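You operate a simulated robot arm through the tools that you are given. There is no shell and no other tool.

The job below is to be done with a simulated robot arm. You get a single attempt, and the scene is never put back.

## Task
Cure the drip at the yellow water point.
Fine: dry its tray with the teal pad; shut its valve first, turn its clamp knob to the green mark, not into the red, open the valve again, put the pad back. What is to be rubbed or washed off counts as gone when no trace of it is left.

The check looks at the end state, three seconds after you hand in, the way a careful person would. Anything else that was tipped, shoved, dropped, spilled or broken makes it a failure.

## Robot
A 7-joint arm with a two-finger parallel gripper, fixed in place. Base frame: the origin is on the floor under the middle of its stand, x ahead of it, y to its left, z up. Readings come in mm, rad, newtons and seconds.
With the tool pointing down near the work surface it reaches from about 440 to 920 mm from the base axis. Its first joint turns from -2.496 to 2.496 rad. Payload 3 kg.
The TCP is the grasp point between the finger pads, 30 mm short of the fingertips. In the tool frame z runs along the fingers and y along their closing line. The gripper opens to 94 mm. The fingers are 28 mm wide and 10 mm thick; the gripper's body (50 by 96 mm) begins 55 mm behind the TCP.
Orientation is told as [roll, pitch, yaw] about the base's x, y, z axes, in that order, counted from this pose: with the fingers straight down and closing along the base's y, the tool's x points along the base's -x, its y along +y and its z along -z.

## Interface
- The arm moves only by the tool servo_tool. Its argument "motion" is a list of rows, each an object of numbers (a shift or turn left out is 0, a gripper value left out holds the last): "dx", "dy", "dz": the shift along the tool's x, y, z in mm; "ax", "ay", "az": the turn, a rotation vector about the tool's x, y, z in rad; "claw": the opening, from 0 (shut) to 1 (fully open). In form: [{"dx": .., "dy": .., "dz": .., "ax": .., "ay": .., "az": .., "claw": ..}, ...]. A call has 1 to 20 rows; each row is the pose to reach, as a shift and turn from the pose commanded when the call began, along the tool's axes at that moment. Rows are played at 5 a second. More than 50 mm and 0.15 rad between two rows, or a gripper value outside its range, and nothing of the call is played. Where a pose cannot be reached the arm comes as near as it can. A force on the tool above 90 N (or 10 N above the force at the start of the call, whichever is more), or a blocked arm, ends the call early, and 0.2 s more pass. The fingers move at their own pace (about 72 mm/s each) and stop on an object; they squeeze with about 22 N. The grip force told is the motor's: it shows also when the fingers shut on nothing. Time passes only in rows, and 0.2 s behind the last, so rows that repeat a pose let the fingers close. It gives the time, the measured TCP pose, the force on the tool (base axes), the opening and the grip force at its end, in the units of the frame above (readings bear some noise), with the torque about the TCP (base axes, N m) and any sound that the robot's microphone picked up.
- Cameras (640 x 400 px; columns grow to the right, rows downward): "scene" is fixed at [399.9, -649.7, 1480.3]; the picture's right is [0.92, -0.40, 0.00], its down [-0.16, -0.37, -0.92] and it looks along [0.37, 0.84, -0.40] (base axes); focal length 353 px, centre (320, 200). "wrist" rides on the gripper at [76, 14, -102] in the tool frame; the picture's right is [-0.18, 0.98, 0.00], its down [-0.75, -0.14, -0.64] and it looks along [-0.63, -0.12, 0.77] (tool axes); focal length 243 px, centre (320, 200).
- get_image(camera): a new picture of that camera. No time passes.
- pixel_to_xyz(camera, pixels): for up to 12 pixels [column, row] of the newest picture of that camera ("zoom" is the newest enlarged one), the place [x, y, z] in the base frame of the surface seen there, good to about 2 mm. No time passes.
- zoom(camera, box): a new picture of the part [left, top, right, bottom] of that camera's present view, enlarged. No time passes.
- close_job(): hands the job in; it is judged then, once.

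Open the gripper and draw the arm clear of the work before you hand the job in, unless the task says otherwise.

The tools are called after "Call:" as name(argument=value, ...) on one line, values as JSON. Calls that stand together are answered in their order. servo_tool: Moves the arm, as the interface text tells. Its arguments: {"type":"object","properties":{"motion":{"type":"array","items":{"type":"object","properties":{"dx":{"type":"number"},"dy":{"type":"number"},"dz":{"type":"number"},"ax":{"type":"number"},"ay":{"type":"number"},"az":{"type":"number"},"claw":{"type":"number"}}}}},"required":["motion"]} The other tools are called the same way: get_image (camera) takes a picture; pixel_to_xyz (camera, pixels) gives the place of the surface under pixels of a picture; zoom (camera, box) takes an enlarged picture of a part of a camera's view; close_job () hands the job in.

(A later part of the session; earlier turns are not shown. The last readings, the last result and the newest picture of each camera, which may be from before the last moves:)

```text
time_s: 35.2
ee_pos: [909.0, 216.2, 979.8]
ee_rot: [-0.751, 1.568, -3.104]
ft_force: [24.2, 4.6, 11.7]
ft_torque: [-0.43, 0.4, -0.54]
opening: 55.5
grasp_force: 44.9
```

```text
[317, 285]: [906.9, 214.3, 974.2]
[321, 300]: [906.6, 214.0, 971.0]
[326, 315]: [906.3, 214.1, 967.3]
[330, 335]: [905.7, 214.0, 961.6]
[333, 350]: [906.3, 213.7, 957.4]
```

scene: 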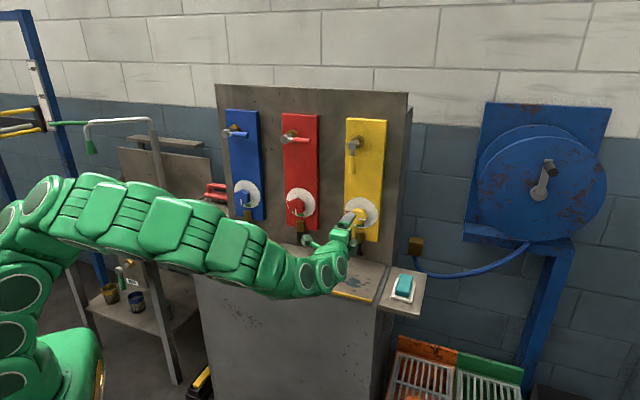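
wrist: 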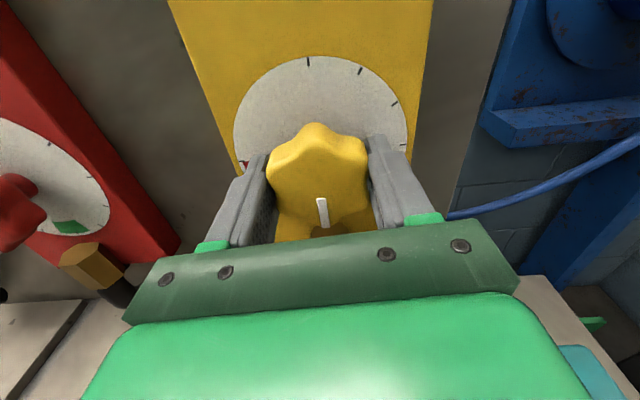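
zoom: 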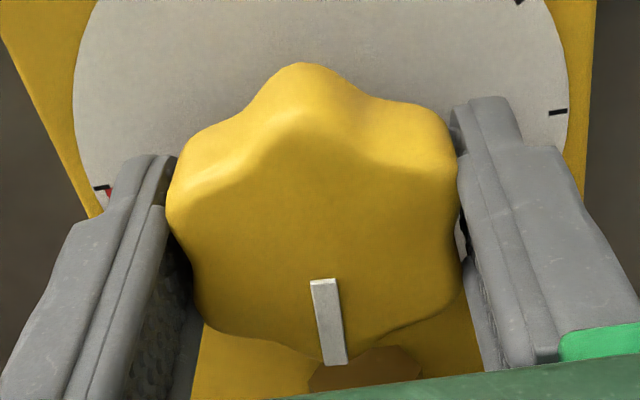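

The bar runs vertically (u≈489.7 at both ends, z 974→957): the pointer is at 180°, the middle of the green. I open the claw and draw back.

Call:
servo_tool(motion=[{"claw": 0.4}, {"claw": 0.7}, {"claw": 0.9}, {"claw": 0.9}, {"dz": -20}, {"dz": -60}, {"dz": -100}, {"dz": -140}])

Call:
get_image(camera="wrist")

Call:
zoom(camera="scene", box=[335, 190, 385, 235])

```text
time_s: 37.0
ee_pos: [809.0, 118.6, 979.3]
ee_rot: [0.28, 1.57, -2.075]
ft_force: [0.0, -0.7, 0.5]
ft_torque: [-0.02, 0.03, 0.02]
opening: 84.4
grasp_force: 0.1
```

```text
taken
```

wrist: 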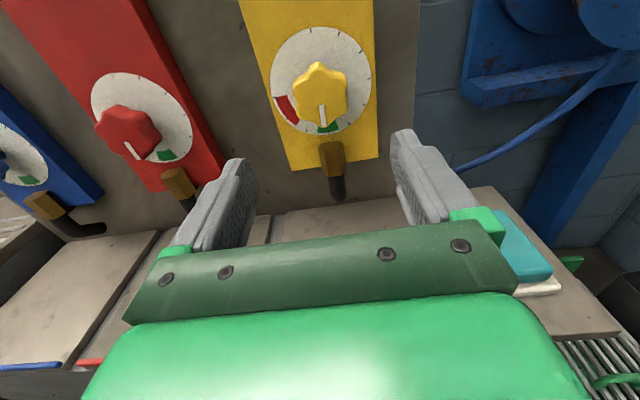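

```text
8.89 times, centred on (360, 212) of scene
```

zoom: 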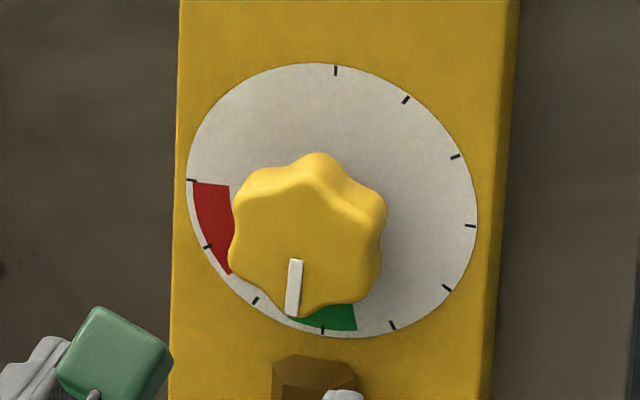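

The pointer now sits over the green mark. I verify its angle with the wrist camera.

Call:
zoom(camera="wrist", box=[260, 20, 390, 150])

Call:
pixel_to_xyz(camera="wrist", pixels=[[323, 109], [323, 115], [323, 121], [320, 90], [327, 128], [318, 132], [337, 124]])

```text
3.08 times, centred on (325, 85) of wrist
```

zoom: 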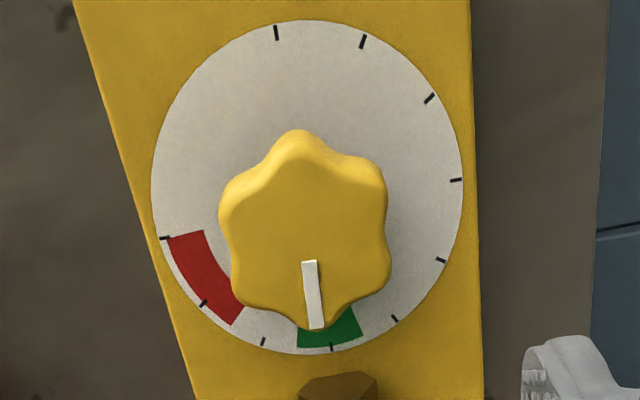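

```text
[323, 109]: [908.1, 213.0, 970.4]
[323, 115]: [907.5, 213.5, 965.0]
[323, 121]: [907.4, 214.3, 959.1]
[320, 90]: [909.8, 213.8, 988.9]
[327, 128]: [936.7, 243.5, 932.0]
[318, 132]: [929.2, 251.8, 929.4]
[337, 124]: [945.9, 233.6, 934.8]
```

The pointer appears to be at about 180–184°, well inside green (≈164–194°). I zoom in once more for a more exact angle.

Call:
zoom(camera="wrist", box=[305, 100, 345, 135])

Call:
pixel_to_xyz(camera="zoom", pixels=[[270, 60], [330, 60], [290, 250], [345, 250], [300, 150], [210, 295], [470, 230], [300, 80], [315, 230]])

```text
11.43 times, centred on (325, 118) of wrist
```

zoom: 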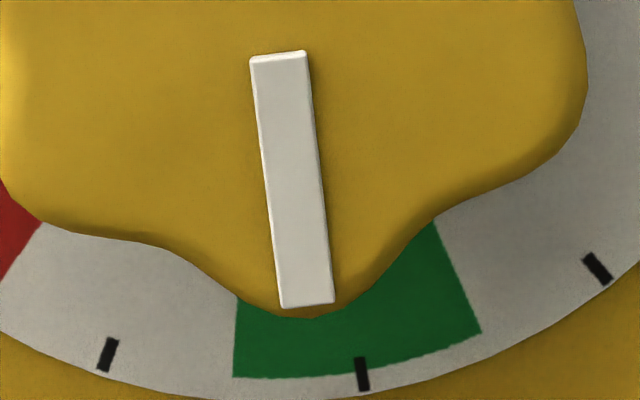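

```text
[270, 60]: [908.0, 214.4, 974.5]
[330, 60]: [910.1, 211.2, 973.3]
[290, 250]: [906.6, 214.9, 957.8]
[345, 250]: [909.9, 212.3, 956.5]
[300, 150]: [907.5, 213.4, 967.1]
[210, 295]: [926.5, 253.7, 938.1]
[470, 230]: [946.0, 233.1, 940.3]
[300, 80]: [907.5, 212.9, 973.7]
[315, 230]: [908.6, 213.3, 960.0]
```

The bar is within a few degrees of 180°, inside the green. Now I go back up to the shut lever (u≈470, z≈1156) with the claw half open to reopen the valve.

Call:
servo_tool(motion=[{"dx": 36, "dy": -3.6, "dz": 0, "claw": 0.5}, {"dx": 72, "dy": -7.3, "dz": 5}, {"dx": 108, "dy": -11, "dz": 15}, {"dx": 144, "dy": -14.6, "dz": 30}, {"dx": 177, "dy": -18.2, "dz": 44}, {"dx": 177, "dy": -18.2, "dz": 44}])

Call:
get_image(camera="wrist")

```text
time_s: 38.4
ee_pos: [829.8, 160.7, 1156.8]
ee_rot: [-0.773, 1.572, -3.128]
ft_force: [0.4, 0.3, 0.4]
ft_torque: [-0.02, -0.01, 0.0]
opening: 47.0
grasp_force: 0.1
```

```text
taken
```

wrist: 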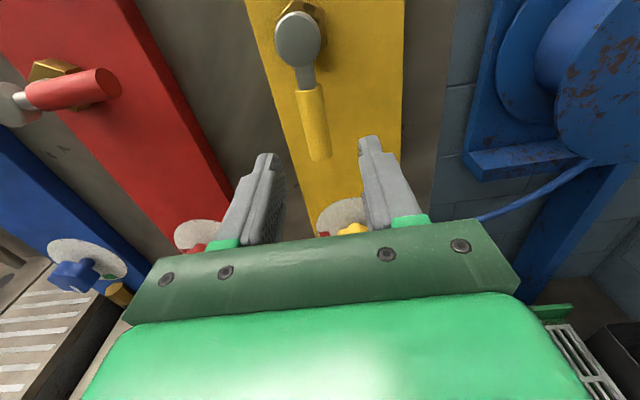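

The lever hangs between the finger tips (px (300,45)→(318,158)). I advance 75 mm with a 2 mm correction and narrow the claw.

Call:
servo_tool(motion=[{"dy": -2, "dz": 25}, {"dy": -2, "dz": 50}, {"dy": -2, "dz": 75}, {"dy": -2, "dz": 75, "claw": 0.28}, {"dy": -2, "dz": 75, "claw": 0.28}])

Call:
get_image(camera="wrist")

```text
time_s: 39.6
ee_pos: [883.0, 214.3, 1155.8]
ee_rot: [-0.765, 1.571, -3.119]
ft_force: [-0.8, 2.2, -0.1]
ft_torque: [-0.05, -0.01, 0.02]
opening: 27.3
grasp_force: 1.1
```

```text
taken
```

wrist: 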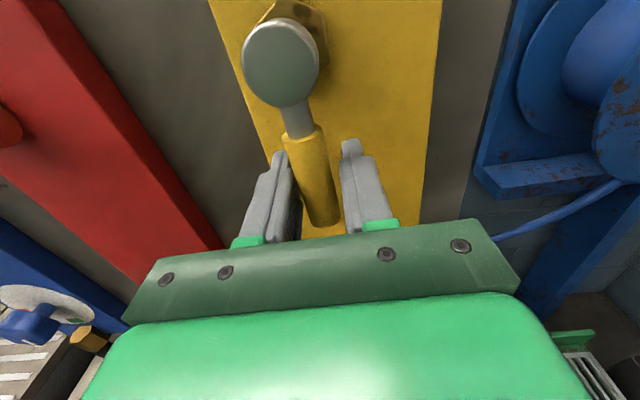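

The lever is caged. I swing it counter-clockwise back towards horizontal along the same arc.

Call:
servo_tool(motion=[{"dx": 0.4, "dy": 7.1, "az": -0.12}, {"dx": 1.7, "dy": 14.0, "az": -0.24}, {"dx": 3.8, "dy": 20.8, "az": -0.36}, {"dx": 6.7, "dy": 27.2, "az": -0.48}, {"dx": 10.3, "dy": 33.3, "az": -0.6}, {"dx": 14.6, "dy": 38.9, "az": -0.72}, {"dx": 19.6, "dy": 43.9, "az": -0.84}, {"dx": 25.2, "dy": 48.3, "az": -0.96}, {"dx": 31.2, "dy": 52.0, "az": -1.08}, {"dx": 37.6, "dy": 55.0, "az": -1.2}, {"dx": 44.4, "dy": 57.1, "az": -1.32}, {"dx": 51.3, "dy": 58.5, "az": -1.44}, {"dx": 57.2, "dy": 59.0, "az": -1.54}])

Call:
get_image(camera="wrist")

```text
time_s: 42.4
ee_pos: [922.2, 175.0, 1214.3]
ee_rot: [1.57, 0.028, -0.786]
ft_force: [-0.4, 0.2, -1.6]
ft_torque: [0.03, -0.01, 0.0]
opening: 27.2
grasp_force: 1.0
```

```text
taken
```

wrist: 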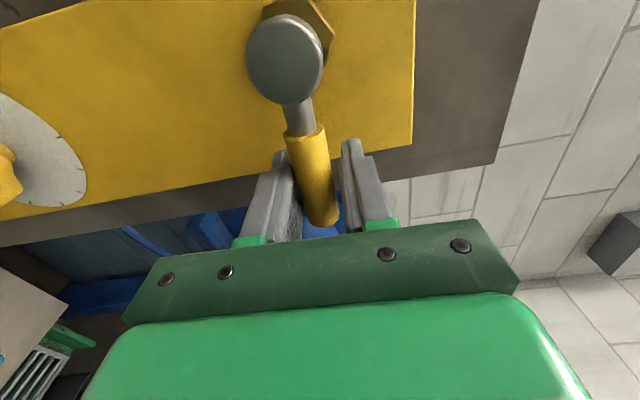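

The lever is almost horizontal. I push it the last few degrees to the open stop.

Call:
servo_tool(motion=[{"dx": 0.1, "dy": 3.0, "az": -0.05}, {"dx": 0.3, "dy": 5.9, "az": -0.1}, {"dx": 0.5, "dy": 8.0, "az": -0.135}])

Call:
get_image(camera="wrist")

```text
time_s: 43.2
ee_pos: [923.1, 174.8, 1221.1]
ee_rot: [1.566, -0.106, -0.784]
ft_force: [8.3, 2.8, -19.3]
ft_torque: [0.17, 0.08, -0.01]
opening: 37.0
grasp_force: 9.5
```

```text
taken
```

wrist: 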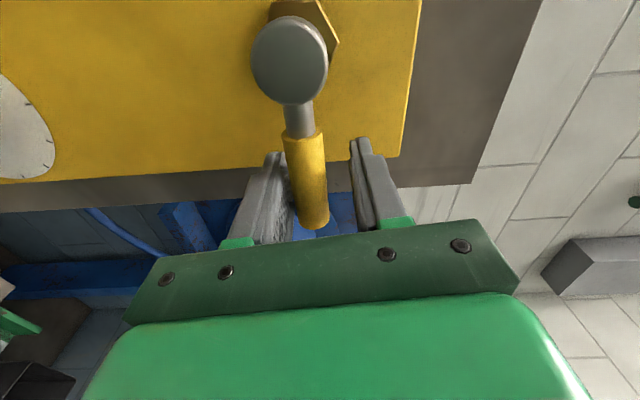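

The fingers were forced open (37 mm, ~19 N): the lever is back at its open stop. I back off, widen the claw and retreat, then check for dripping.

Call:
servo_tool(motion=[{"dx": -0.3, "dy": -5.0, "az": 0.1, "claw": 0.4}, {"dx": -0.3, "dy": -5.0, "az": 0.1, "claw": 0.5}, {"dx": -0.3, "dy": -5.0, "az": 0.1, "dz": -10, "claw": 0.5}, {"dx": -0.3, "dy": -5.0, "az": 0.1, "dz": -45}, {"dx": -0.3, "dy": -5.0, "az": 0.1, "dz": -90}, {"dx": -0.3, "dy": -5.0, "az": 0.1, "dz": -130}])

Call:
get_image(camera="wrist")

Call:
zoom(camera="scene", box=[290, 90, 450, 310])

Call:
zoom(camera="scene", box=[320, 220, 400, 300])

```text
time_s: 44.6
ee_pos: [831.9, 79.3, 1218.0]
ee_rot: [1.57, -0.005, -0.784]
ft_force: [-1.0, -0.2, 0.4]
ft_torque: [0.01, 0.0, 0.0]
opening: 47.3
grasp_force: 0.0
```

```text
taken
```

wrist: 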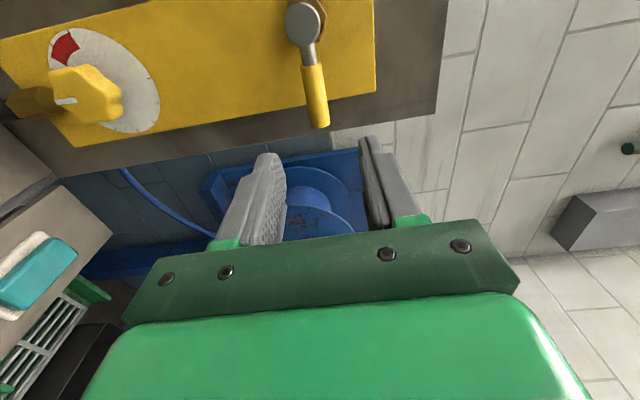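

```text
1.82 times, centred on (370, 200) of scene
```

zoom: 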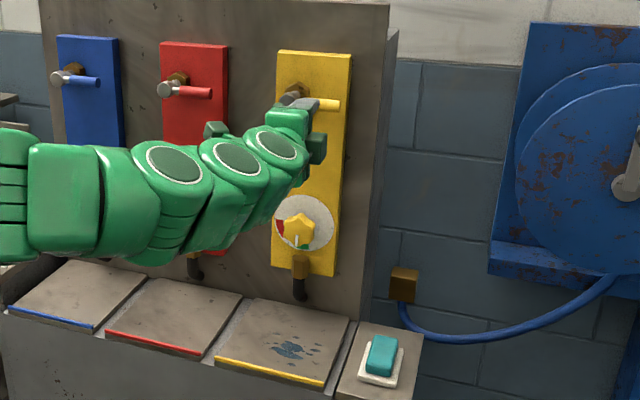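

```text
5.00 times, centred on (360, 260) of scene
```

zoom: 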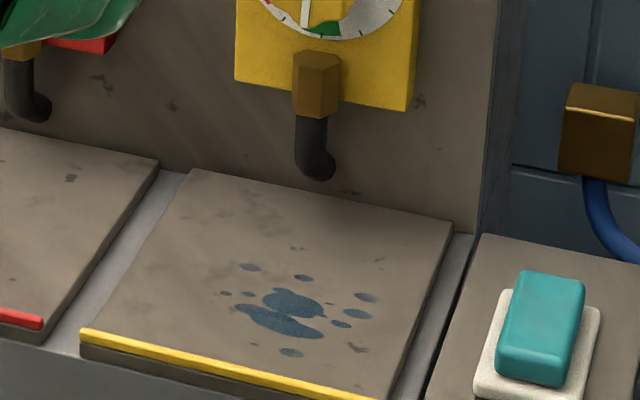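

No drip now with the valve open and the knob at green. Next the pad: I zoom in on it and the wet spots for exact geometry.

Call:
zoom(camera="scene", box=[378, 260, 428, 310])

Call:
pixel_to_xyz(camera="zoom", pixels=[[300, 100], [365, 115], [340, 230], [250, 210], [300, 165], [290, 260], [225, 250], [335, 290], [205, 290], [315, 310], [390, 150], [330, 200]])

```text
8.00 times, centred on (403, 285) of scene
```

zoom: 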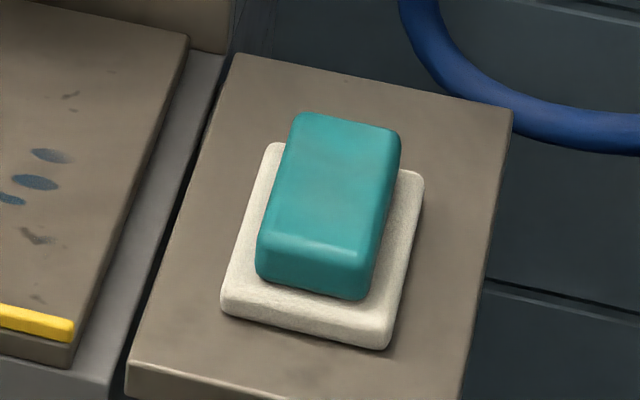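

```text
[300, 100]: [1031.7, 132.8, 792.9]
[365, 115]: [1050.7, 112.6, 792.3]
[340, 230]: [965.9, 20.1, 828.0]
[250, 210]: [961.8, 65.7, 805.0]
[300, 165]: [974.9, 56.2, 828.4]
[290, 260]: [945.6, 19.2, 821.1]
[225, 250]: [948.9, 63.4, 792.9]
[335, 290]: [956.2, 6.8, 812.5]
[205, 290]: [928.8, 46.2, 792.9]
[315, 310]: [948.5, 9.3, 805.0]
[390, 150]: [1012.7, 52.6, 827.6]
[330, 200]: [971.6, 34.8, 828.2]
```

I measure the pad's top outline and the saucer's outline, and then the spots.

Call:
pixel_to_xyz(camera="zoom", pixels=[[303, 122], [388, 136], [358, 245], [270, 226], [272, 150], [420, 180], [385, 340], [228, 305], [283, 175], [383, 190], [262, 260], [366, 285]])

Call:
zoom(camera="scene", box=[330, 255, 380, 295])

```text
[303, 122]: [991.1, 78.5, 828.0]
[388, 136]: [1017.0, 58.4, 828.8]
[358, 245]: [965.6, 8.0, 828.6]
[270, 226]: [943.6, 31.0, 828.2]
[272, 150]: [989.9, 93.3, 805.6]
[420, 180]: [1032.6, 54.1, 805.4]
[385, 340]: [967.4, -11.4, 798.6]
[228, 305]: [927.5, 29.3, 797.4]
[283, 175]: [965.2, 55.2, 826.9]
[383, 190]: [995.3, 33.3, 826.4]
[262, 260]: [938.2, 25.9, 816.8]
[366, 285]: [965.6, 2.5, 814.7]
```

```text
10.00 times, centred on (355, 275) of scene
```

zoom: 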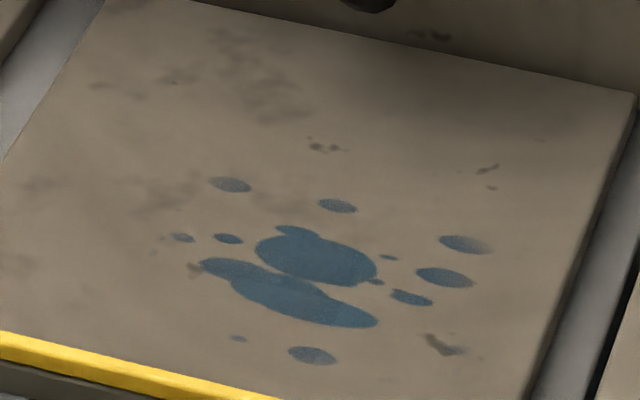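

Pad centre: d≈723, u≈661, z 805–828, aligned with the station. Now I measure the wet spots' extents on the tray (big ones around (315,258) and (290,295), small ones around them).

Call:
pixel_to_xyz(camera="zoom", pixels=[[230, 185], [338, 206], [170, 237], [228, 239], [465, 244], [445, 277], [410, 298], [388, 257], [312, 355], [238, 338], [455, 350], [200, 268]])

Call:
pixel_to_xyz(camera="zoom", pixels=[[300, 230], [376, 270], [375, 322], [260, 250], [320, 148], [488, 168], [435, 345], [100, 30], [630, 100], [525, 395], [5, 335], [375, 5]])

```text
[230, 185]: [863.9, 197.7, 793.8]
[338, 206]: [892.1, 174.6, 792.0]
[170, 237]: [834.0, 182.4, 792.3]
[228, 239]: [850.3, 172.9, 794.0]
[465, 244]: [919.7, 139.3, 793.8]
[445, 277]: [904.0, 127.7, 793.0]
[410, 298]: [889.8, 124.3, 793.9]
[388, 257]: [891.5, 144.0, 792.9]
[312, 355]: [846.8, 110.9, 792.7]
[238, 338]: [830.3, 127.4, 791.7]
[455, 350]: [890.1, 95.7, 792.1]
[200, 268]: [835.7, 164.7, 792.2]
```

```text
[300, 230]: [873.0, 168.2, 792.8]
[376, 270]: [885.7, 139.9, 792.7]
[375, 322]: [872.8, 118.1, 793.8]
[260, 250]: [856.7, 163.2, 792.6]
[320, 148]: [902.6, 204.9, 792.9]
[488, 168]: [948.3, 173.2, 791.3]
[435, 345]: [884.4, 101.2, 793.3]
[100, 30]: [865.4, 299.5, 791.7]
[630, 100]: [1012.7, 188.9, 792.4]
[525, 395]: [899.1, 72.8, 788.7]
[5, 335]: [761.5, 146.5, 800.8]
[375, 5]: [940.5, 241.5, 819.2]
```

Wet spots lie within d 670–760, u 455–570 on the tray at z≈793. I now turn the gripper (+90°) so it closes along the pad's width while moving right and lower, clear of the panel.

Call:
servo_tool(motion=[{"dx": -5.5, "dy": -9.1, "dz": -1.8, "az": 0.1428, "claw": 0.7}, {"dx": -10.9, "dy": -18.2, "dz": -3.6, "az": 0.2856}, {"dx": -16.4, "dy": -27.3, "dz": -5.5, "az": 0.4284}, {"dx": -21.8, "dy": -36.4, "dz": -7.3, "az": 0.5712}, {"dx": -27.3, "dy": -45.5, "dz": -9.1, "az": 0.714}, {"dx": -32.7, "dy": -54.5, "dz": -10.9, "az": 0.8568}, {"dx": -38.2, "dy": -63.6, "dz": -12.7, "az": 0.9996}, {"dx": -43.6, "dy": -72.7, "dz": -14.5, "az": 1.1424}, {"dx": -49.1, "dy": -81.8, "dz": -16.4, "az": 1.2852}, {"dx": -54.5, "dy": -90.9, "dz": -18.2, "az": 1.428}, {"dx": -60, "dy": -100, "dz": -20, "az": 1.5708}])

```text
time_s: 47.0
ee_pos: [860.8, 27.3, 1116.8]
ee_rot: [1.017, 1.569, -1.338]
ft_force: [-0.7, 0.2, 0.1]
ft_torque: [-0.01, 0.0, 0.02]
opening: 66.0
grasp_force: 0.2
```

Now facing the panel with the fingers closing sideways (d 628, u 589, z 1117). I tilt down to 30° from vertical while moving to a hover above the pad.

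Call:
servo_tool(motion=[{"dx": -21.9, "dy": 8, "dz": 9.7, "ay": -0.1164}, {"dx": -43.8, "dy": 16, "dz": 19.3, "ay": -0.2327}, {"dx": -65.7, "dy": 24, "dz": 29, "ay": -0.3491}, {"dx": -87.6, "dy": 32, "dz": 38.7, "ay": -0.4654}, {"dx": -109.4, "dy": 40, "dz": 48.3, "ay": -0.5818}, {"dx": -131.3, "dy": 48, "dz": 58, "ay": -0.6981}, {"dx": -153.2, "dy": 56, "dz": 67.7, "ay": -0.8145}, {"dx": -175.1, "dy": 64, "dz": 77.3, "ay": -0.9308}, {"dx": -197, "dy": 72, "dz": 87, "ay": -1.0472}])

Call:
get_image(camera="wrist")

Call:
get_image(camera="scene")

```text
time_s: 49.0
ee_pos: [972.8, 39.4, 918.9]
ee_rot: [0.004, 0.522, -2.352]
ft_force: [-0.7, 0.1, 0.3]
ft_torque: [-0.01, -0.01, 0.01]
opening: 65.7
grasp_force: 0.1
```

```text
taken
```

wrist: 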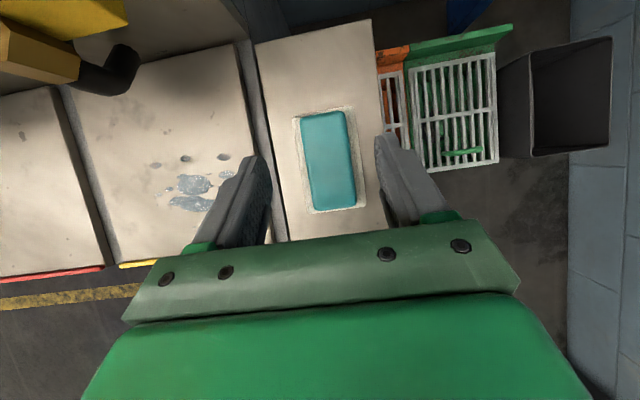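

```text
taken
```

scene: 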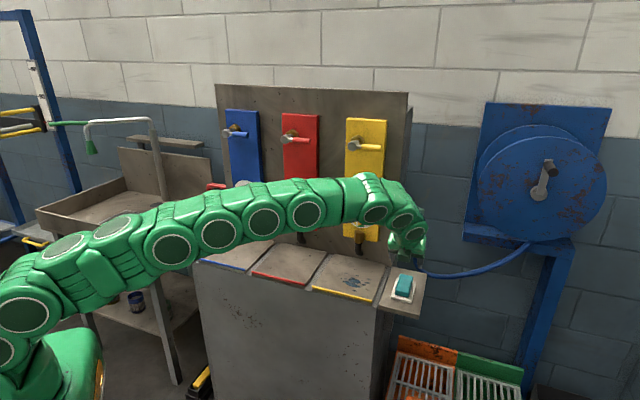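

The tool hovers above the pad; the wrist camera sees it at (302–357, 112–210). I measure the pad from here.

Call:
pixel_to_xyz(camera="wrist", pixels=[[305, 118], [341, 115], [352, 203], [315, 208], [303, 160], [326, 160], [351, 160], [296, 160], [357, 150], [340, 211], [330, 112], [322, 109]])

Call:
zoom(camera="wrist", box=[270, 90, 390, 220])

```text
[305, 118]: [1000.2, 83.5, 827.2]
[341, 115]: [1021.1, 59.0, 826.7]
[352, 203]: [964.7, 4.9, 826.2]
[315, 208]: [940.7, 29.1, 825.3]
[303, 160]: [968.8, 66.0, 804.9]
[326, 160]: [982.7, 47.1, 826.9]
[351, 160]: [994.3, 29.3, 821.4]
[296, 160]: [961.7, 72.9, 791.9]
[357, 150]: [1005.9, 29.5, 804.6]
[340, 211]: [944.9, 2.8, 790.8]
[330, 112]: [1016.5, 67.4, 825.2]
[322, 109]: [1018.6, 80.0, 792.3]
```

```text
3.08 times, centred on (330, 155) of wrist
```

zoom: 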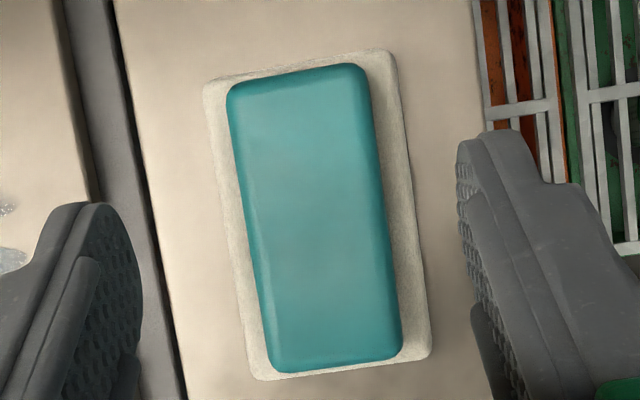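

Pad centre from here: d≈725, u≈662. I descend to z≈870 first, then to z≈841 with fingertips just above the saucer.

Call:
servo_tool(motion=[{"dx": -12, "dy": 1, "dz": 21.4}, {"dx": -23.9, "dy": 2, "dz": 42.8}, {"dx": -31.2, "dy": 2, "dz": 55.4}, {"dx": -37.9, "dy": 2, "dz": 67.0}, {"dx": -37.9, "dy": 2, "dz": 67.0}])

Call:
get_image(camera="wrist")

```text
time_s: 50.2
ee_pos: [974.7, 34.9, 841.8]
ee_rot: [0.004, 0.523, -2.353]
ft_force: [-0.2, -0.1, -0.1]
ft_torque: [-0.01, -0.01, 0.02]
opening: 65.8
grasp_force: 0.1
```

```text
taken
```

wrist: 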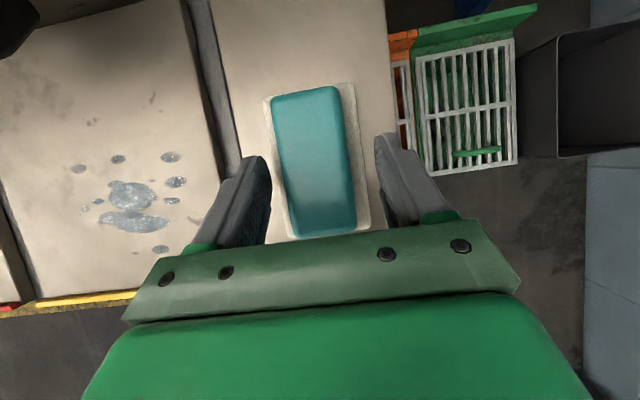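

The fingers straddle the pad (z 841.8, u 664.5). I correct by −2 mm sideways and close on the pad.

Call:
servo_tool(motion=[{"dx": 2.2, "dy": -2.2, "dz": 1.3, "claw": 0.6}, {"dx": 2.2, "dy": -2.2, "dz": 1.3, "claw": 0.5}, {"dx": 2.2, "dy": -2.2, "dz": 1.3, "claw": 0.4}, {"dx": 2.2, "dy": -2.2, "dz": 1.3, "claw": 0.2}, {"dx": 2.2, "dy": -2.2, "dz": 1.3, "claw": 0.0}, {"dx": 2.2, "dy": -2.2, "dz": 1.3, "claw": 0.0}])

Call:
get_image(camera="wrist")

```text
time_s: 51.6
ee_pos: [975.2, 38.8, 843.7]
ee_rot: [0.007, 0.524, -2.353]
ft_force: [0.3, -0.5, 0.5]
ft_torque: [-0.03, 0.02, 0.0]
opening: 41.4
grasp_force: 21.9
```

```text
taken
```

wrist: 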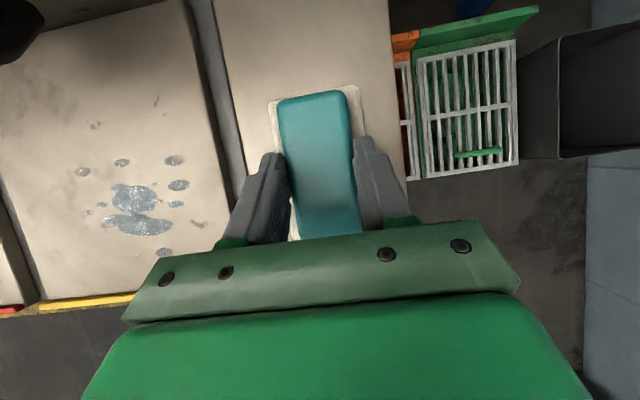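

The pad is gripped (41.4 mm, 22 N). I lift it 60 mm and check it came along.

Call:
servo_tool(motion=[{"dx": 7.5, "dz": -13}, {"dx": 15, "dz": -26}, {"dx": 30, "dz": -52}, {"dx": 30, "dz": -52}])

Call:
get_image(camera="wrist")

Call:
zoom(camera="scene", box=[340, 200, 460, 320])

```text
time_s: 52.6
ee_pos: [976.6, 39.5, 903.9]
ee_rot: [0.005, 0.523, -2.352]
ft_force: [0.6, -0.3, -0.1]
ft_torque: [0.02, 0.03, 0.0]
opening: 41.3
grasp_force: 22.2
```

```text
taken
```

wrist: 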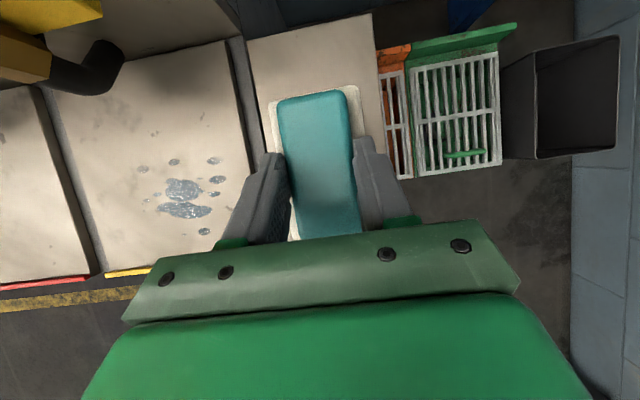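

```text
3.33 times, centred on (400, 260) of scene
```

zoom: 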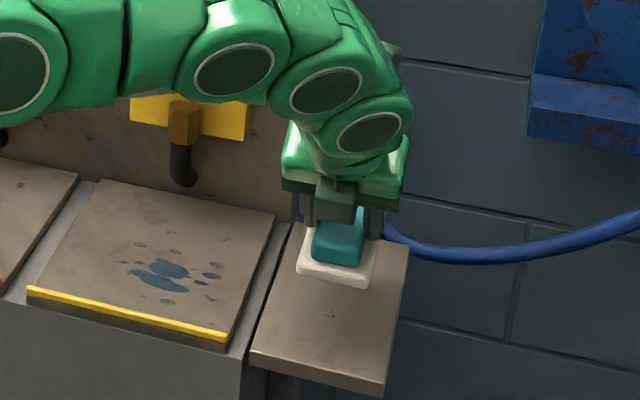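

The white base seems to have risen along with the teal block. I verify by measuring its height.

Call:
pixel_to_xyz(camera="wrist", pixels=[[355, 100], [273, 110], [292, 232], [320, 110], [320, 80], [255, 100], [358, 125], [200, 100]])

Call:
zoom(camera="scene", box=[370, 240, 430, 290])

```text
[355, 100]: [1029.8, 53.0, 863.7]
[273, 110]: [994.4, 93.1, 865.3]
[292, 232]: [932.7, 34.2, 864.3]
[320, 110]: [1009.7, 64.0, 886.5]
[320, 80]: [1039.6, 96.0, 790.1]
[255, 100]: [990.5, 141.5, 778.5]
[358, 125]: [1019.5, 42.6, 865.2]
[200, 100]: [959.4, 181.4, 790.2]
```

```text
8.00 times, centred on (400, 265) of scene
```

zoom: 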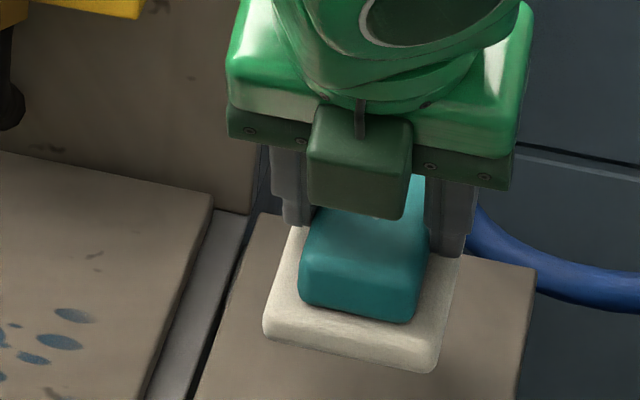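

The white base is part of the pad (its top now at z 864.5), so its footprint is about 96×58 mm and its underside touches at TCP z≈843. I carry it over to the left side of the wet area, hovering.

Call:
servo_tool(motion=[{"dy": -35}, {"dx": -2, "dy": -70, "dz": 2}, {"dx": -7, "dy": -105, "dz": 9}, {"dx": -12, "dy": -140, "dz": 15}, {"dx": -17, "dy": -175, "dz": 22}, {"dx": -20.9, "dy": -207, "dz": 27.2}, {"dx": -20.9, "dy": -207, "dz": 27.2}])

Call:
get_image(camera="wrist")

Call:
get_image(camera="scene")

```text
time_s: 54.2
ee_pos: [829.7, 177.9, 870.0]
ee_rot: [0.005, 0.526, -2.354]
ft_force: [-0.2, -0.6, -1.1]
ft_torque: [0.0, 0.01, -0.01]
opening: 41.3
grasp_force: 22.3
```

```text
taken
```

wrist: 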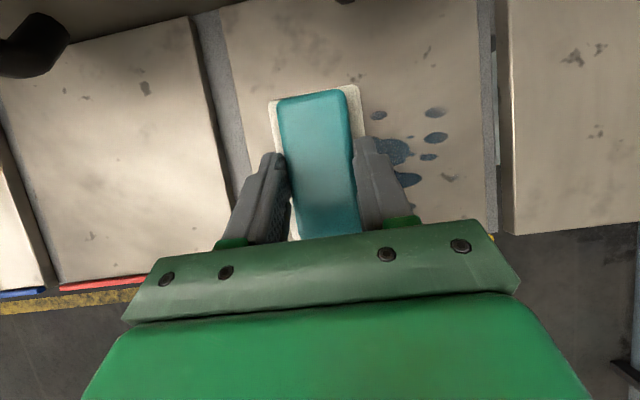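

```text
taken
```

scene: 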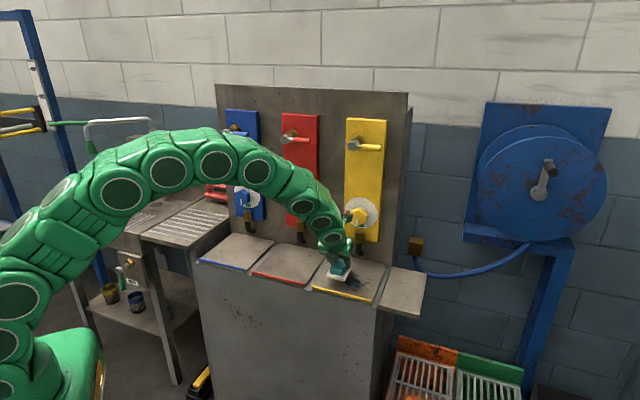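

Positioned at d 712, u 461, z 870. I lower the pad toward the tray in small steps, watching the force.

Call:
servo_tool(motion=[{"dx": -6, "dz": 10.4}, {"dx": -11, "dz": 19.1}, {"dx": -12.5, "dz": 21.7}, {"dx": -13, "dz": 22.5}])

```text
time_s: 55.2
ee_pos: [826.8, 179.5, 843.8]
ee_rot: [0.005, 0.524, -2.353]
ft_force: [-0.3, -0.7, 4.2]
ft_torque: [-0.07, 0.18, 0.04]
opening: 41.3
grasp_force: 22.0
```

Contact at z≈843.8 with 4 N. I press about 1.5 mm further.

Call:
servo_tool(motion=[{"dx": -0.4, "dz": 0.7}, {"dx": -0.75, "dz": 1.3}])

```text
time_s: 55.8
ee_pos: [827.0, 180.5, 844.1]
ee_rot: [0.007, 0.526, -2.351]
ft_force: [-0.7, 0.4, 19.7]
ft_torque: [0.06, 0.02, 0.05]
opening: 41.3
grasp_force: 22.2
```

Pressing with ~20 N; I ease 0.6 mm and sweep right across the wet area to u≈546.

Call:
servo_tool(motion=[{"dx": 0.3, "dz": -0.5}, {"dx": 0.3, "dy": 9, "dz": -0.5}, {"dx": 0.3, "dy": 18, "dz": -0.5}, {"dx": 0.3, "dy": 27, "dz": -0.5}, {"dx": 0.3, "dy": 36, "dz": -0.5}, {"dx": 0.3, "dy": 45, "dz": -0.5}, {"dx": 0.3, "dy": 54, "dz": -0.5}, {"dx": 0.3, "dy": 63, "dz": -0.5}, {"dx": 0.3, "dy": 72, "dz": -0.5}, {"dx": 0.3, "dy": 80, "dz": -0.5}, {"dx": 0.3, "dy": 86, "dz": -0.5}])

Call:
get_image(camera="wrist")

Call:
zoom(camera="scene", box=[310, 235, 400, 305])

```text
time_s: 58.2
ee_pos: [886.4, 117.3, 841.0]
ee_rot: [0.006, 0.523, -2.352]
ft_force: [-5.3, 3.8, 19.3]
ft_torque: [0.25, 0.14, 0.09]
opening: 41.1
grasp_force: 21.8
```

```text
taken
```

wrist: 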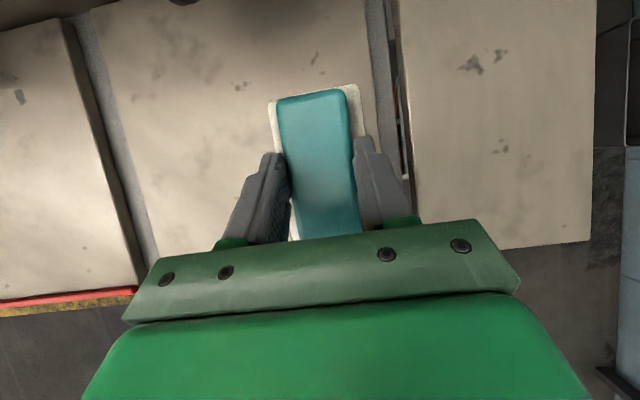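

```text
5.71 times, centred on (355, 270) of scene
```

zoom: 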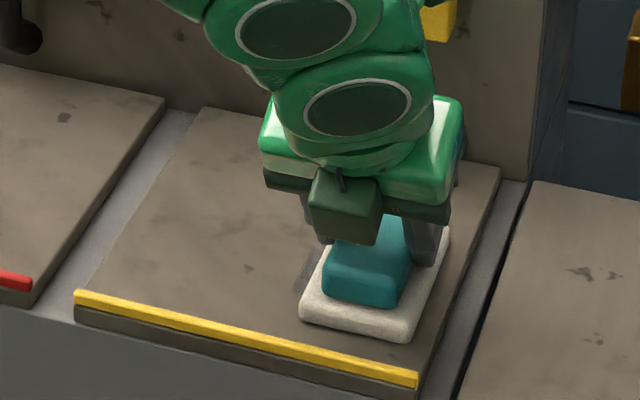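

The swept left part is dry. I move 4 mm right, shift 8 mm toward the front and sweep back left.

Call:
servo_tool(motion=[{"dy": 4}, {"dx": -3.5, "dy": 4, "dz": -2}, {"dx": -6.9, "dy": 4, "dz": -4}, {"dx": -6.9, "dy": -5, "dz": -4}, {"dx": -6.9, "dy": -14, "dz": -4}, {"dx": -6.9, "dy": -23, "dz": -4}, {"dx": -6.9, "dy": -32, "dz": -4}, {"dx": -6.9, "dy": -41, "dz": -4}, {"dx": -6.9, "dy": -50, "dz": -4}, {"dx": -6.9, "dy": -59, "dz": -4}, {"dx": -6.9, "dy": -68, "dz": -4}, {"dx": -6.9, "dy": -77, "dz": -4}, {"dx": -6.9, "dy": -86, "dz": -4}, {"dx": -6.9, "dy": -95, "dz": -4}])

Call:
get_image(camera="wrist")

Call:
zoom(camera="scene", box=[310, 235, 400, 305])

```text
time_s: 61.2
ee_pos: [814.3, 180.9, 843.1]
ee_rot: [0.006, 0.523, -2.353]
ft_force: [-0.2, -1.0, -0.2]
ft_torque: [-0.03, 0.0, 0.02]
opening: 41.3
grasp_force: 22.0
```

```text
taken
```

wrist: 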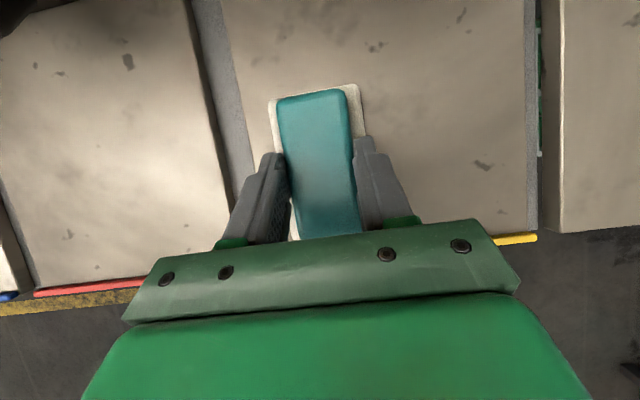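

```text
5.71 times, centred on (355, 270) of scene
```

zoom: 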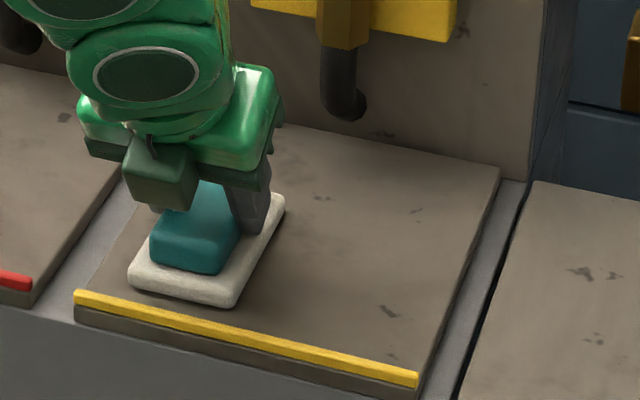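

Most of the tray looks dry; contact was lost at the left end (force 0). I shift 14 mm toward the panel and re-press in small steps.

Call:
servo_tool(motion=[{"dx": 6, "dz": 3.5}, {"dx": 12.1, "dz": 7}, {"dx": 11.6, "dz": 7.9}, {"dx": 11.3, "dz": 8.4}])

```text
time_s: 62.2
ee_pos: [824.0, 191.1, 840.4]
ee_rot: [0.006, 0.522, -2.354]
ft_force: [-4.9, 2.1, 19.9]
ft_torque: [0.29, 0.02, 0.04]
opening: 41.1
grasp_force: 21.6
```

Now 20 N at d≈718, u≈448. I sweep right again to u≈546.

Call:
servo_tool(motion=[{"dx": 0.2, "dy": 0, "dz": -0.4}, {"dx": 0.2, "dy": 9, "dz": -0.4}, {"dx": 0.2, "dy": 18, "dz": -0.4}, {"dx": 0.2, "dy": 27, "dz": -0.4}, {"dx": 0.2, "dy": 36, "dz": -0.4}, {"dx": 0.2, "dy": 45, "dz": -0.4}, {"dx": 0.2, "dy": 54, "dz": -0.4}, {"dx": 0.2, "dy": 63, "dz": -0.4}, {"dx": 0.2, "dy": 72, "dz": -0.4}, {"dx": 0.2, "dy": 81, "dz": -0.4}, {"dx": 0.2, "dy": 90, "dz": -0.4}, {"dx": 0.2, "dy": 98, "dz": -0.4}])

Call:
get_image(camera="wrist")

Call:
zoom(camera="scene", box=[310, 235, 400, 305])

```text
time_s: 64.8
ee_pos: [892.3, 122.4, 842.5]
ee_rot: [0.003, 0.524, -2.353]
ft_force: [0.8, 0.3, -1.1]
ft_torque: [0.01, -0.01, 0.03]
opening: 41.2
grasp_force: 21.6
```

```text
taken
```

wrist: 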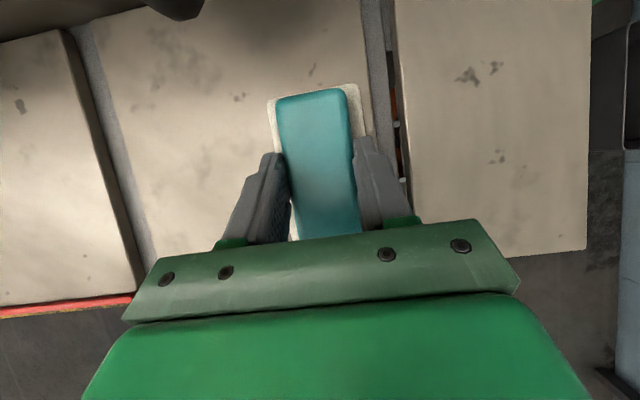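

```text
5.71 times, centred on (355, 270) of scene
```

zoom: 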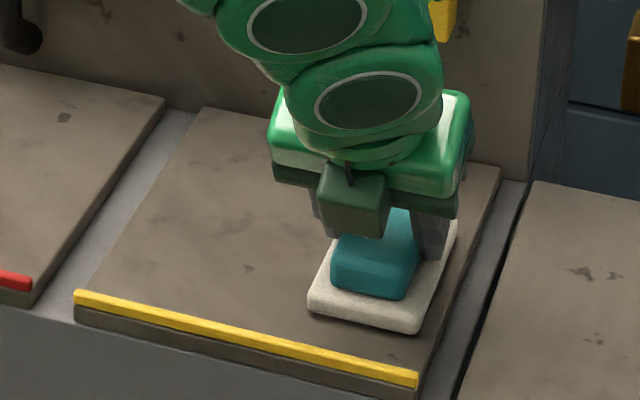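

The left part is clean. I lift the pad and carry it right, over its shelf, to inspect the entire tray.

Call:
servo_tool(motion=[{"dx": 10, "dz": -17.3}, {"dx": 25, "dz": -43.3}, {"dx": 30, "dy": 30, "dz": -52}, {"dx": 30, "dy": 65, "dz": -52}, {"dx": 30, "dy": 100, "dz": -52}, {"dx": 30, "dy": 117, "dz": -52}])

Call:
get_image(camera="wrist")

Call:
zoom(camera="scene", box=[310, 240, 390, 300])

Call:
zoom(camera="scene", box=[335, 260, 375, 290])

```text
time_s: 66.2
ee_pos: [975.1, 39.1, 900.2]
ee_rot: [0.006, 0.521, -2.354]
ft_force: [-0.7, 0.0, -0.7]
ft_torque: [0.0, 0.0, 0.03]
opening: 41.1
grasp_force: 21.8
```

```text
taken
```

wrist: 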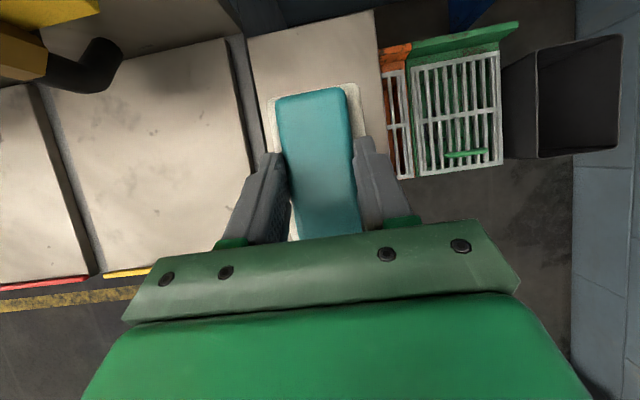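

```text
6.67 times, centred on (350, 270) of scene
```

zoom: 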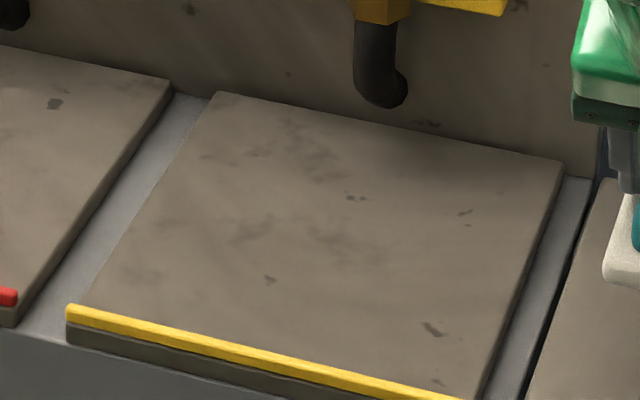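

```text
13.33 times, centred on (355, 275) of scene
```

zoom: 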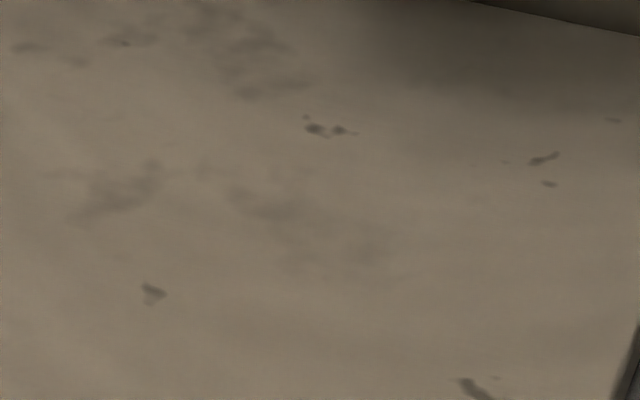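

The blue spots are gone; only brownish texture stains (as on the other trays) remain. I zoom in on the front and right parts and via the wrist camera to be sure.

Call:
zoom(camera="scene", box=[345, 270, 381, 297])

Call:
zoom(camera="wrist", box=[60, 60, 260, 270])

Call:
zoom(camera="scene", box=[318, 262, 354, 289])

```text
14.81 times, centred on (363, 284) of scene
```

zoom: 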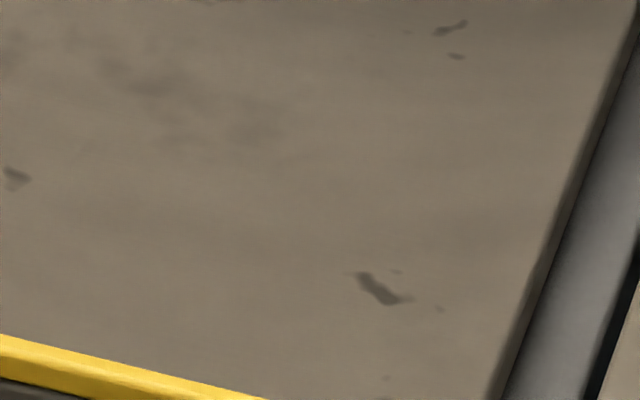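

```text
1.90 times, centred on (160, 165) of wrist
```

zoom: 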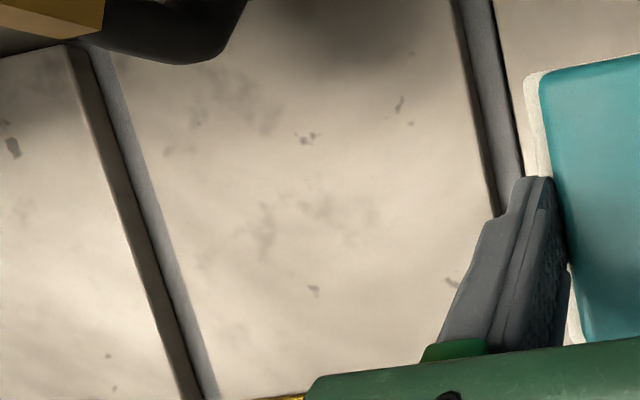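

```text
14.81 times, centred on (336, 276) of scene
```

zoom: 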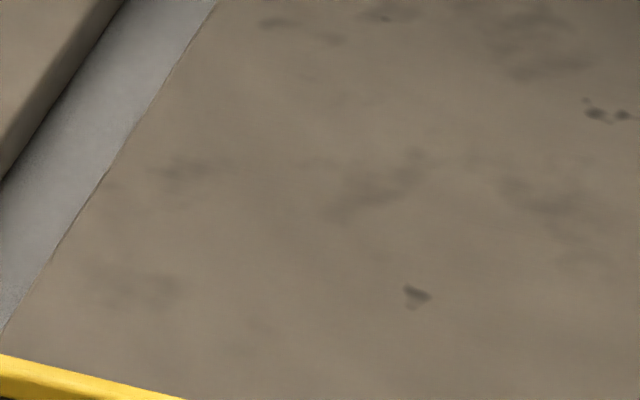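

The tray looks clean. I check how the pad sits in the grip now (base height relative to TCP) before one extra safety wipe.

Call:
pixel_to_xyz(camera="wrist", pixels=[[355, 95], [271, 108], [292, 235], [358, 125], [320, 110], [320, 180], [273, 125]])

Call:
zoom(camera="scene", box=[370, 240, 430, 290])

```text
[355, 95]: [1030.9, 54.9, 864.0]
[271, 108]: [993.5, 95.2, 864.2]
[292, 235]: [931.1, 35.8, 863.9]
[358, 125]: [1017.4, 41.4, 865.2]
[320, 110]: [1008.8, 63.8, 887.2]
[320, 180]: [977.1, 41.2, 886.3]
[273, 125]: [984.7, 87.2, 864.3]
```

```text
8.00 times, centred on (400, 265) of scene
```

zoom: 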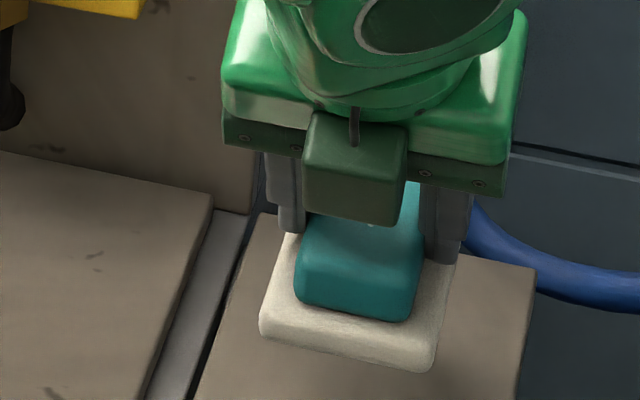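

The pad is level, 3 mm higher in the grip (contact now at TCP z≈841). I do one extra light pass: back over the tray's right side and down to contact.

Call:
servo_tool(motion=[{"dy": -38}, {"dx": -4, "dy": -76, "dz": 3}, {"dx": -21.1, "dy": -108, "dz": 22.5}, {"dx": -27, "dy": -115, "dz": 33}, {"dx": -33.6, "dy": -116, "dz": 44.1}, {"dx": -35.3, "dy": -116, "dz": 47.2}, {"dx": -35.8, "dy": -116, "dz": 48.0}])

```text
time_s: 67.8
ee_pos: [886.7, 116.2, 842.4]
ee_rot: [0.004, 0.523, -2.353]
ft_force: [-0.3, 0.2, -0.8]
ft_torque: [0.02, -0.01, -0.02]
opening: 41.2
grasp_force: 21.9
```

No contact yet at z 842.4; I lower in small steps.

Call:
servo_tool(motion=[{"dx": -0.5, "dz": 0.9}, {"dx": -0.9, "dz": 1.6}, {"dx": -1.1, "dz": 1.9}])

```text
time_s: 68.6
ee_pos: [888.3, 117.5, 840.0]
ee_rot: [0.005, 0.524, -2.353]
ft_force: [-2.1, -1.2, 8.5]
ft_torque: [-0.15, 0.42, -0.02]
opening: 41.2
grasp_force: 22.6
```

8.5 N contact. I sweep left at d≈706 with slightly more pressure.

Call:
servo_tool(motion=[{"dx": -4.5, "dy": 3, "dz": -2.1}, {"dx": -4.5, "dy": -6, "dz": -2.1}, {"dx": -4.5, "dy": -16, "dz": -2.1}, {"dx": -4.5, "dy": -26, "dz": -2.1}, {"dx": -4.5, "dy": -36, "dz": -2.1}, {"dx": -4.5, "dy": -46, "dz": -2.1}, {"dx": -4.5, "dy": -56, "dz": -2.1}, {"dx": -4.5, "dy": -66, "dz": -2.1}, {"dx": -4.5, "dy": -76, "dz": -2.1}, {"dx": -4.5, "dy": -86, "dz": -2.1}, {"dx": -4.5, "dy": -95, "dz": -2.1}])

```text
time_s: 71.0
ee_pos: [818.5, 179.4, 839.3]
ee_rot: [0.006, 0.524, -2.353]
ft_force: [3.9, -2.1, 14.8]
ft_torque: [0.18, -0.18, -0.09]
opening: 41.3
grasp_force: 22.0
```

Contact held (15 N). I shift 14 mm toward the panel and sweep right again.

Call:
servo_tool(motion=[{"dx": 6, "dz": 3.5}, {"dx": 12.1, "dy": 0, "dz": 7}, {"dx": 12.1, "dy": 10, "dz": 7}, {"dx": 12.1, "dy": 20, "dz": 7}, {"dx": 12.1, "dy": 30, "dz": 7}, {"dx": 12.1, "dy": 40, "dz": 7}, {"dx": 12.1, "dy": 50, "dz": 7}, {"dx": 12.1, "dy": 60, "dz": 7}, {"dx": 12.1, "dy": 70, "dz": 7}, {"dx": 12.1, "dy": 80, "dz": 7}, {"dx": 12.1, "dy": 90, "dz": 7}, {"dx": 12.1, "dy": 96, "dz": 7}])

```text
time_s: 73.6
ee_pos: [896.5, 121.6, 839.4]
ee_rot: [0.006, 0.525, -2.353]
ft_force: [-2.6, 0.3, 8.2]
ft_torque: [-0.09, 0.07, -0.01]
opening: 41.3
grasp_force: 21.6
```

The extra pass is complete. I lift the pad and carry it back above its shelf place (d≈717, u≈662).

Call:
servo_tool(motion=[{"dx": 10, "dz": -17.3}, {"dx": 22.4, "dz": -44.8}, {"dx": 22.4, "dy": 38, "dz": -44.8}, {"dx": 22.4, "dy": 76, "dz": -44.8}, {"dx": 22.4, "dy": 114, "dz": -44.8}, {"dx": 22.4, "dy": 114, "dz": -44.8}])

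Call:
get_image(camera="wrist")

Call:
zoom(camera="scene", box=[310, 240, 390, 300])

```text
time_s: 75.0
ee_pos: [975.2, 39.0, 891.3]
ee_rot: [0.004, 0.522, -2.353]
ft_force: [-0.5, 0.5, -1.0]
ft_torque: [-0.01, 0.02, 0.01]
opening: 41.5
grasp_force: 22.5
```

```text
taken
```

wrist: 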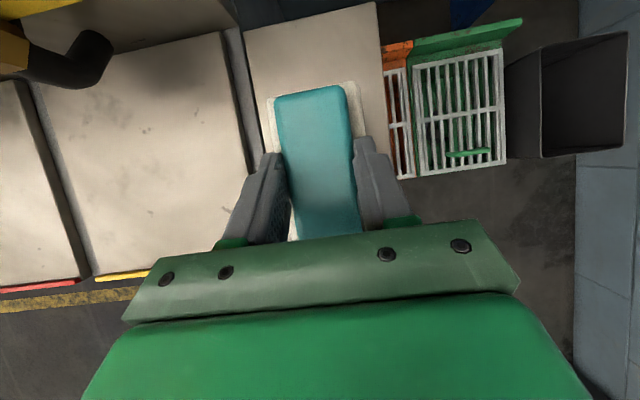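

```text
6.67 times, centred on (350, 270) of scene
```

zoom: 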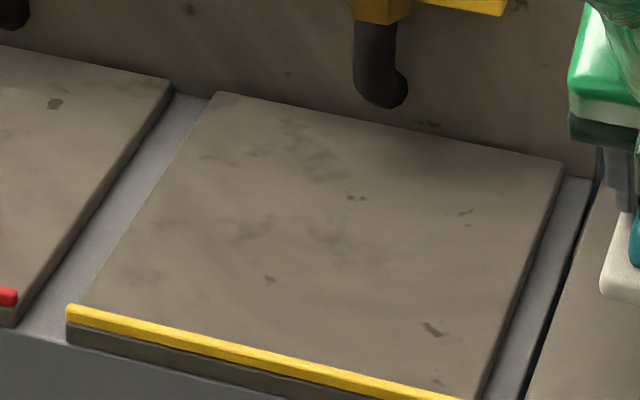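

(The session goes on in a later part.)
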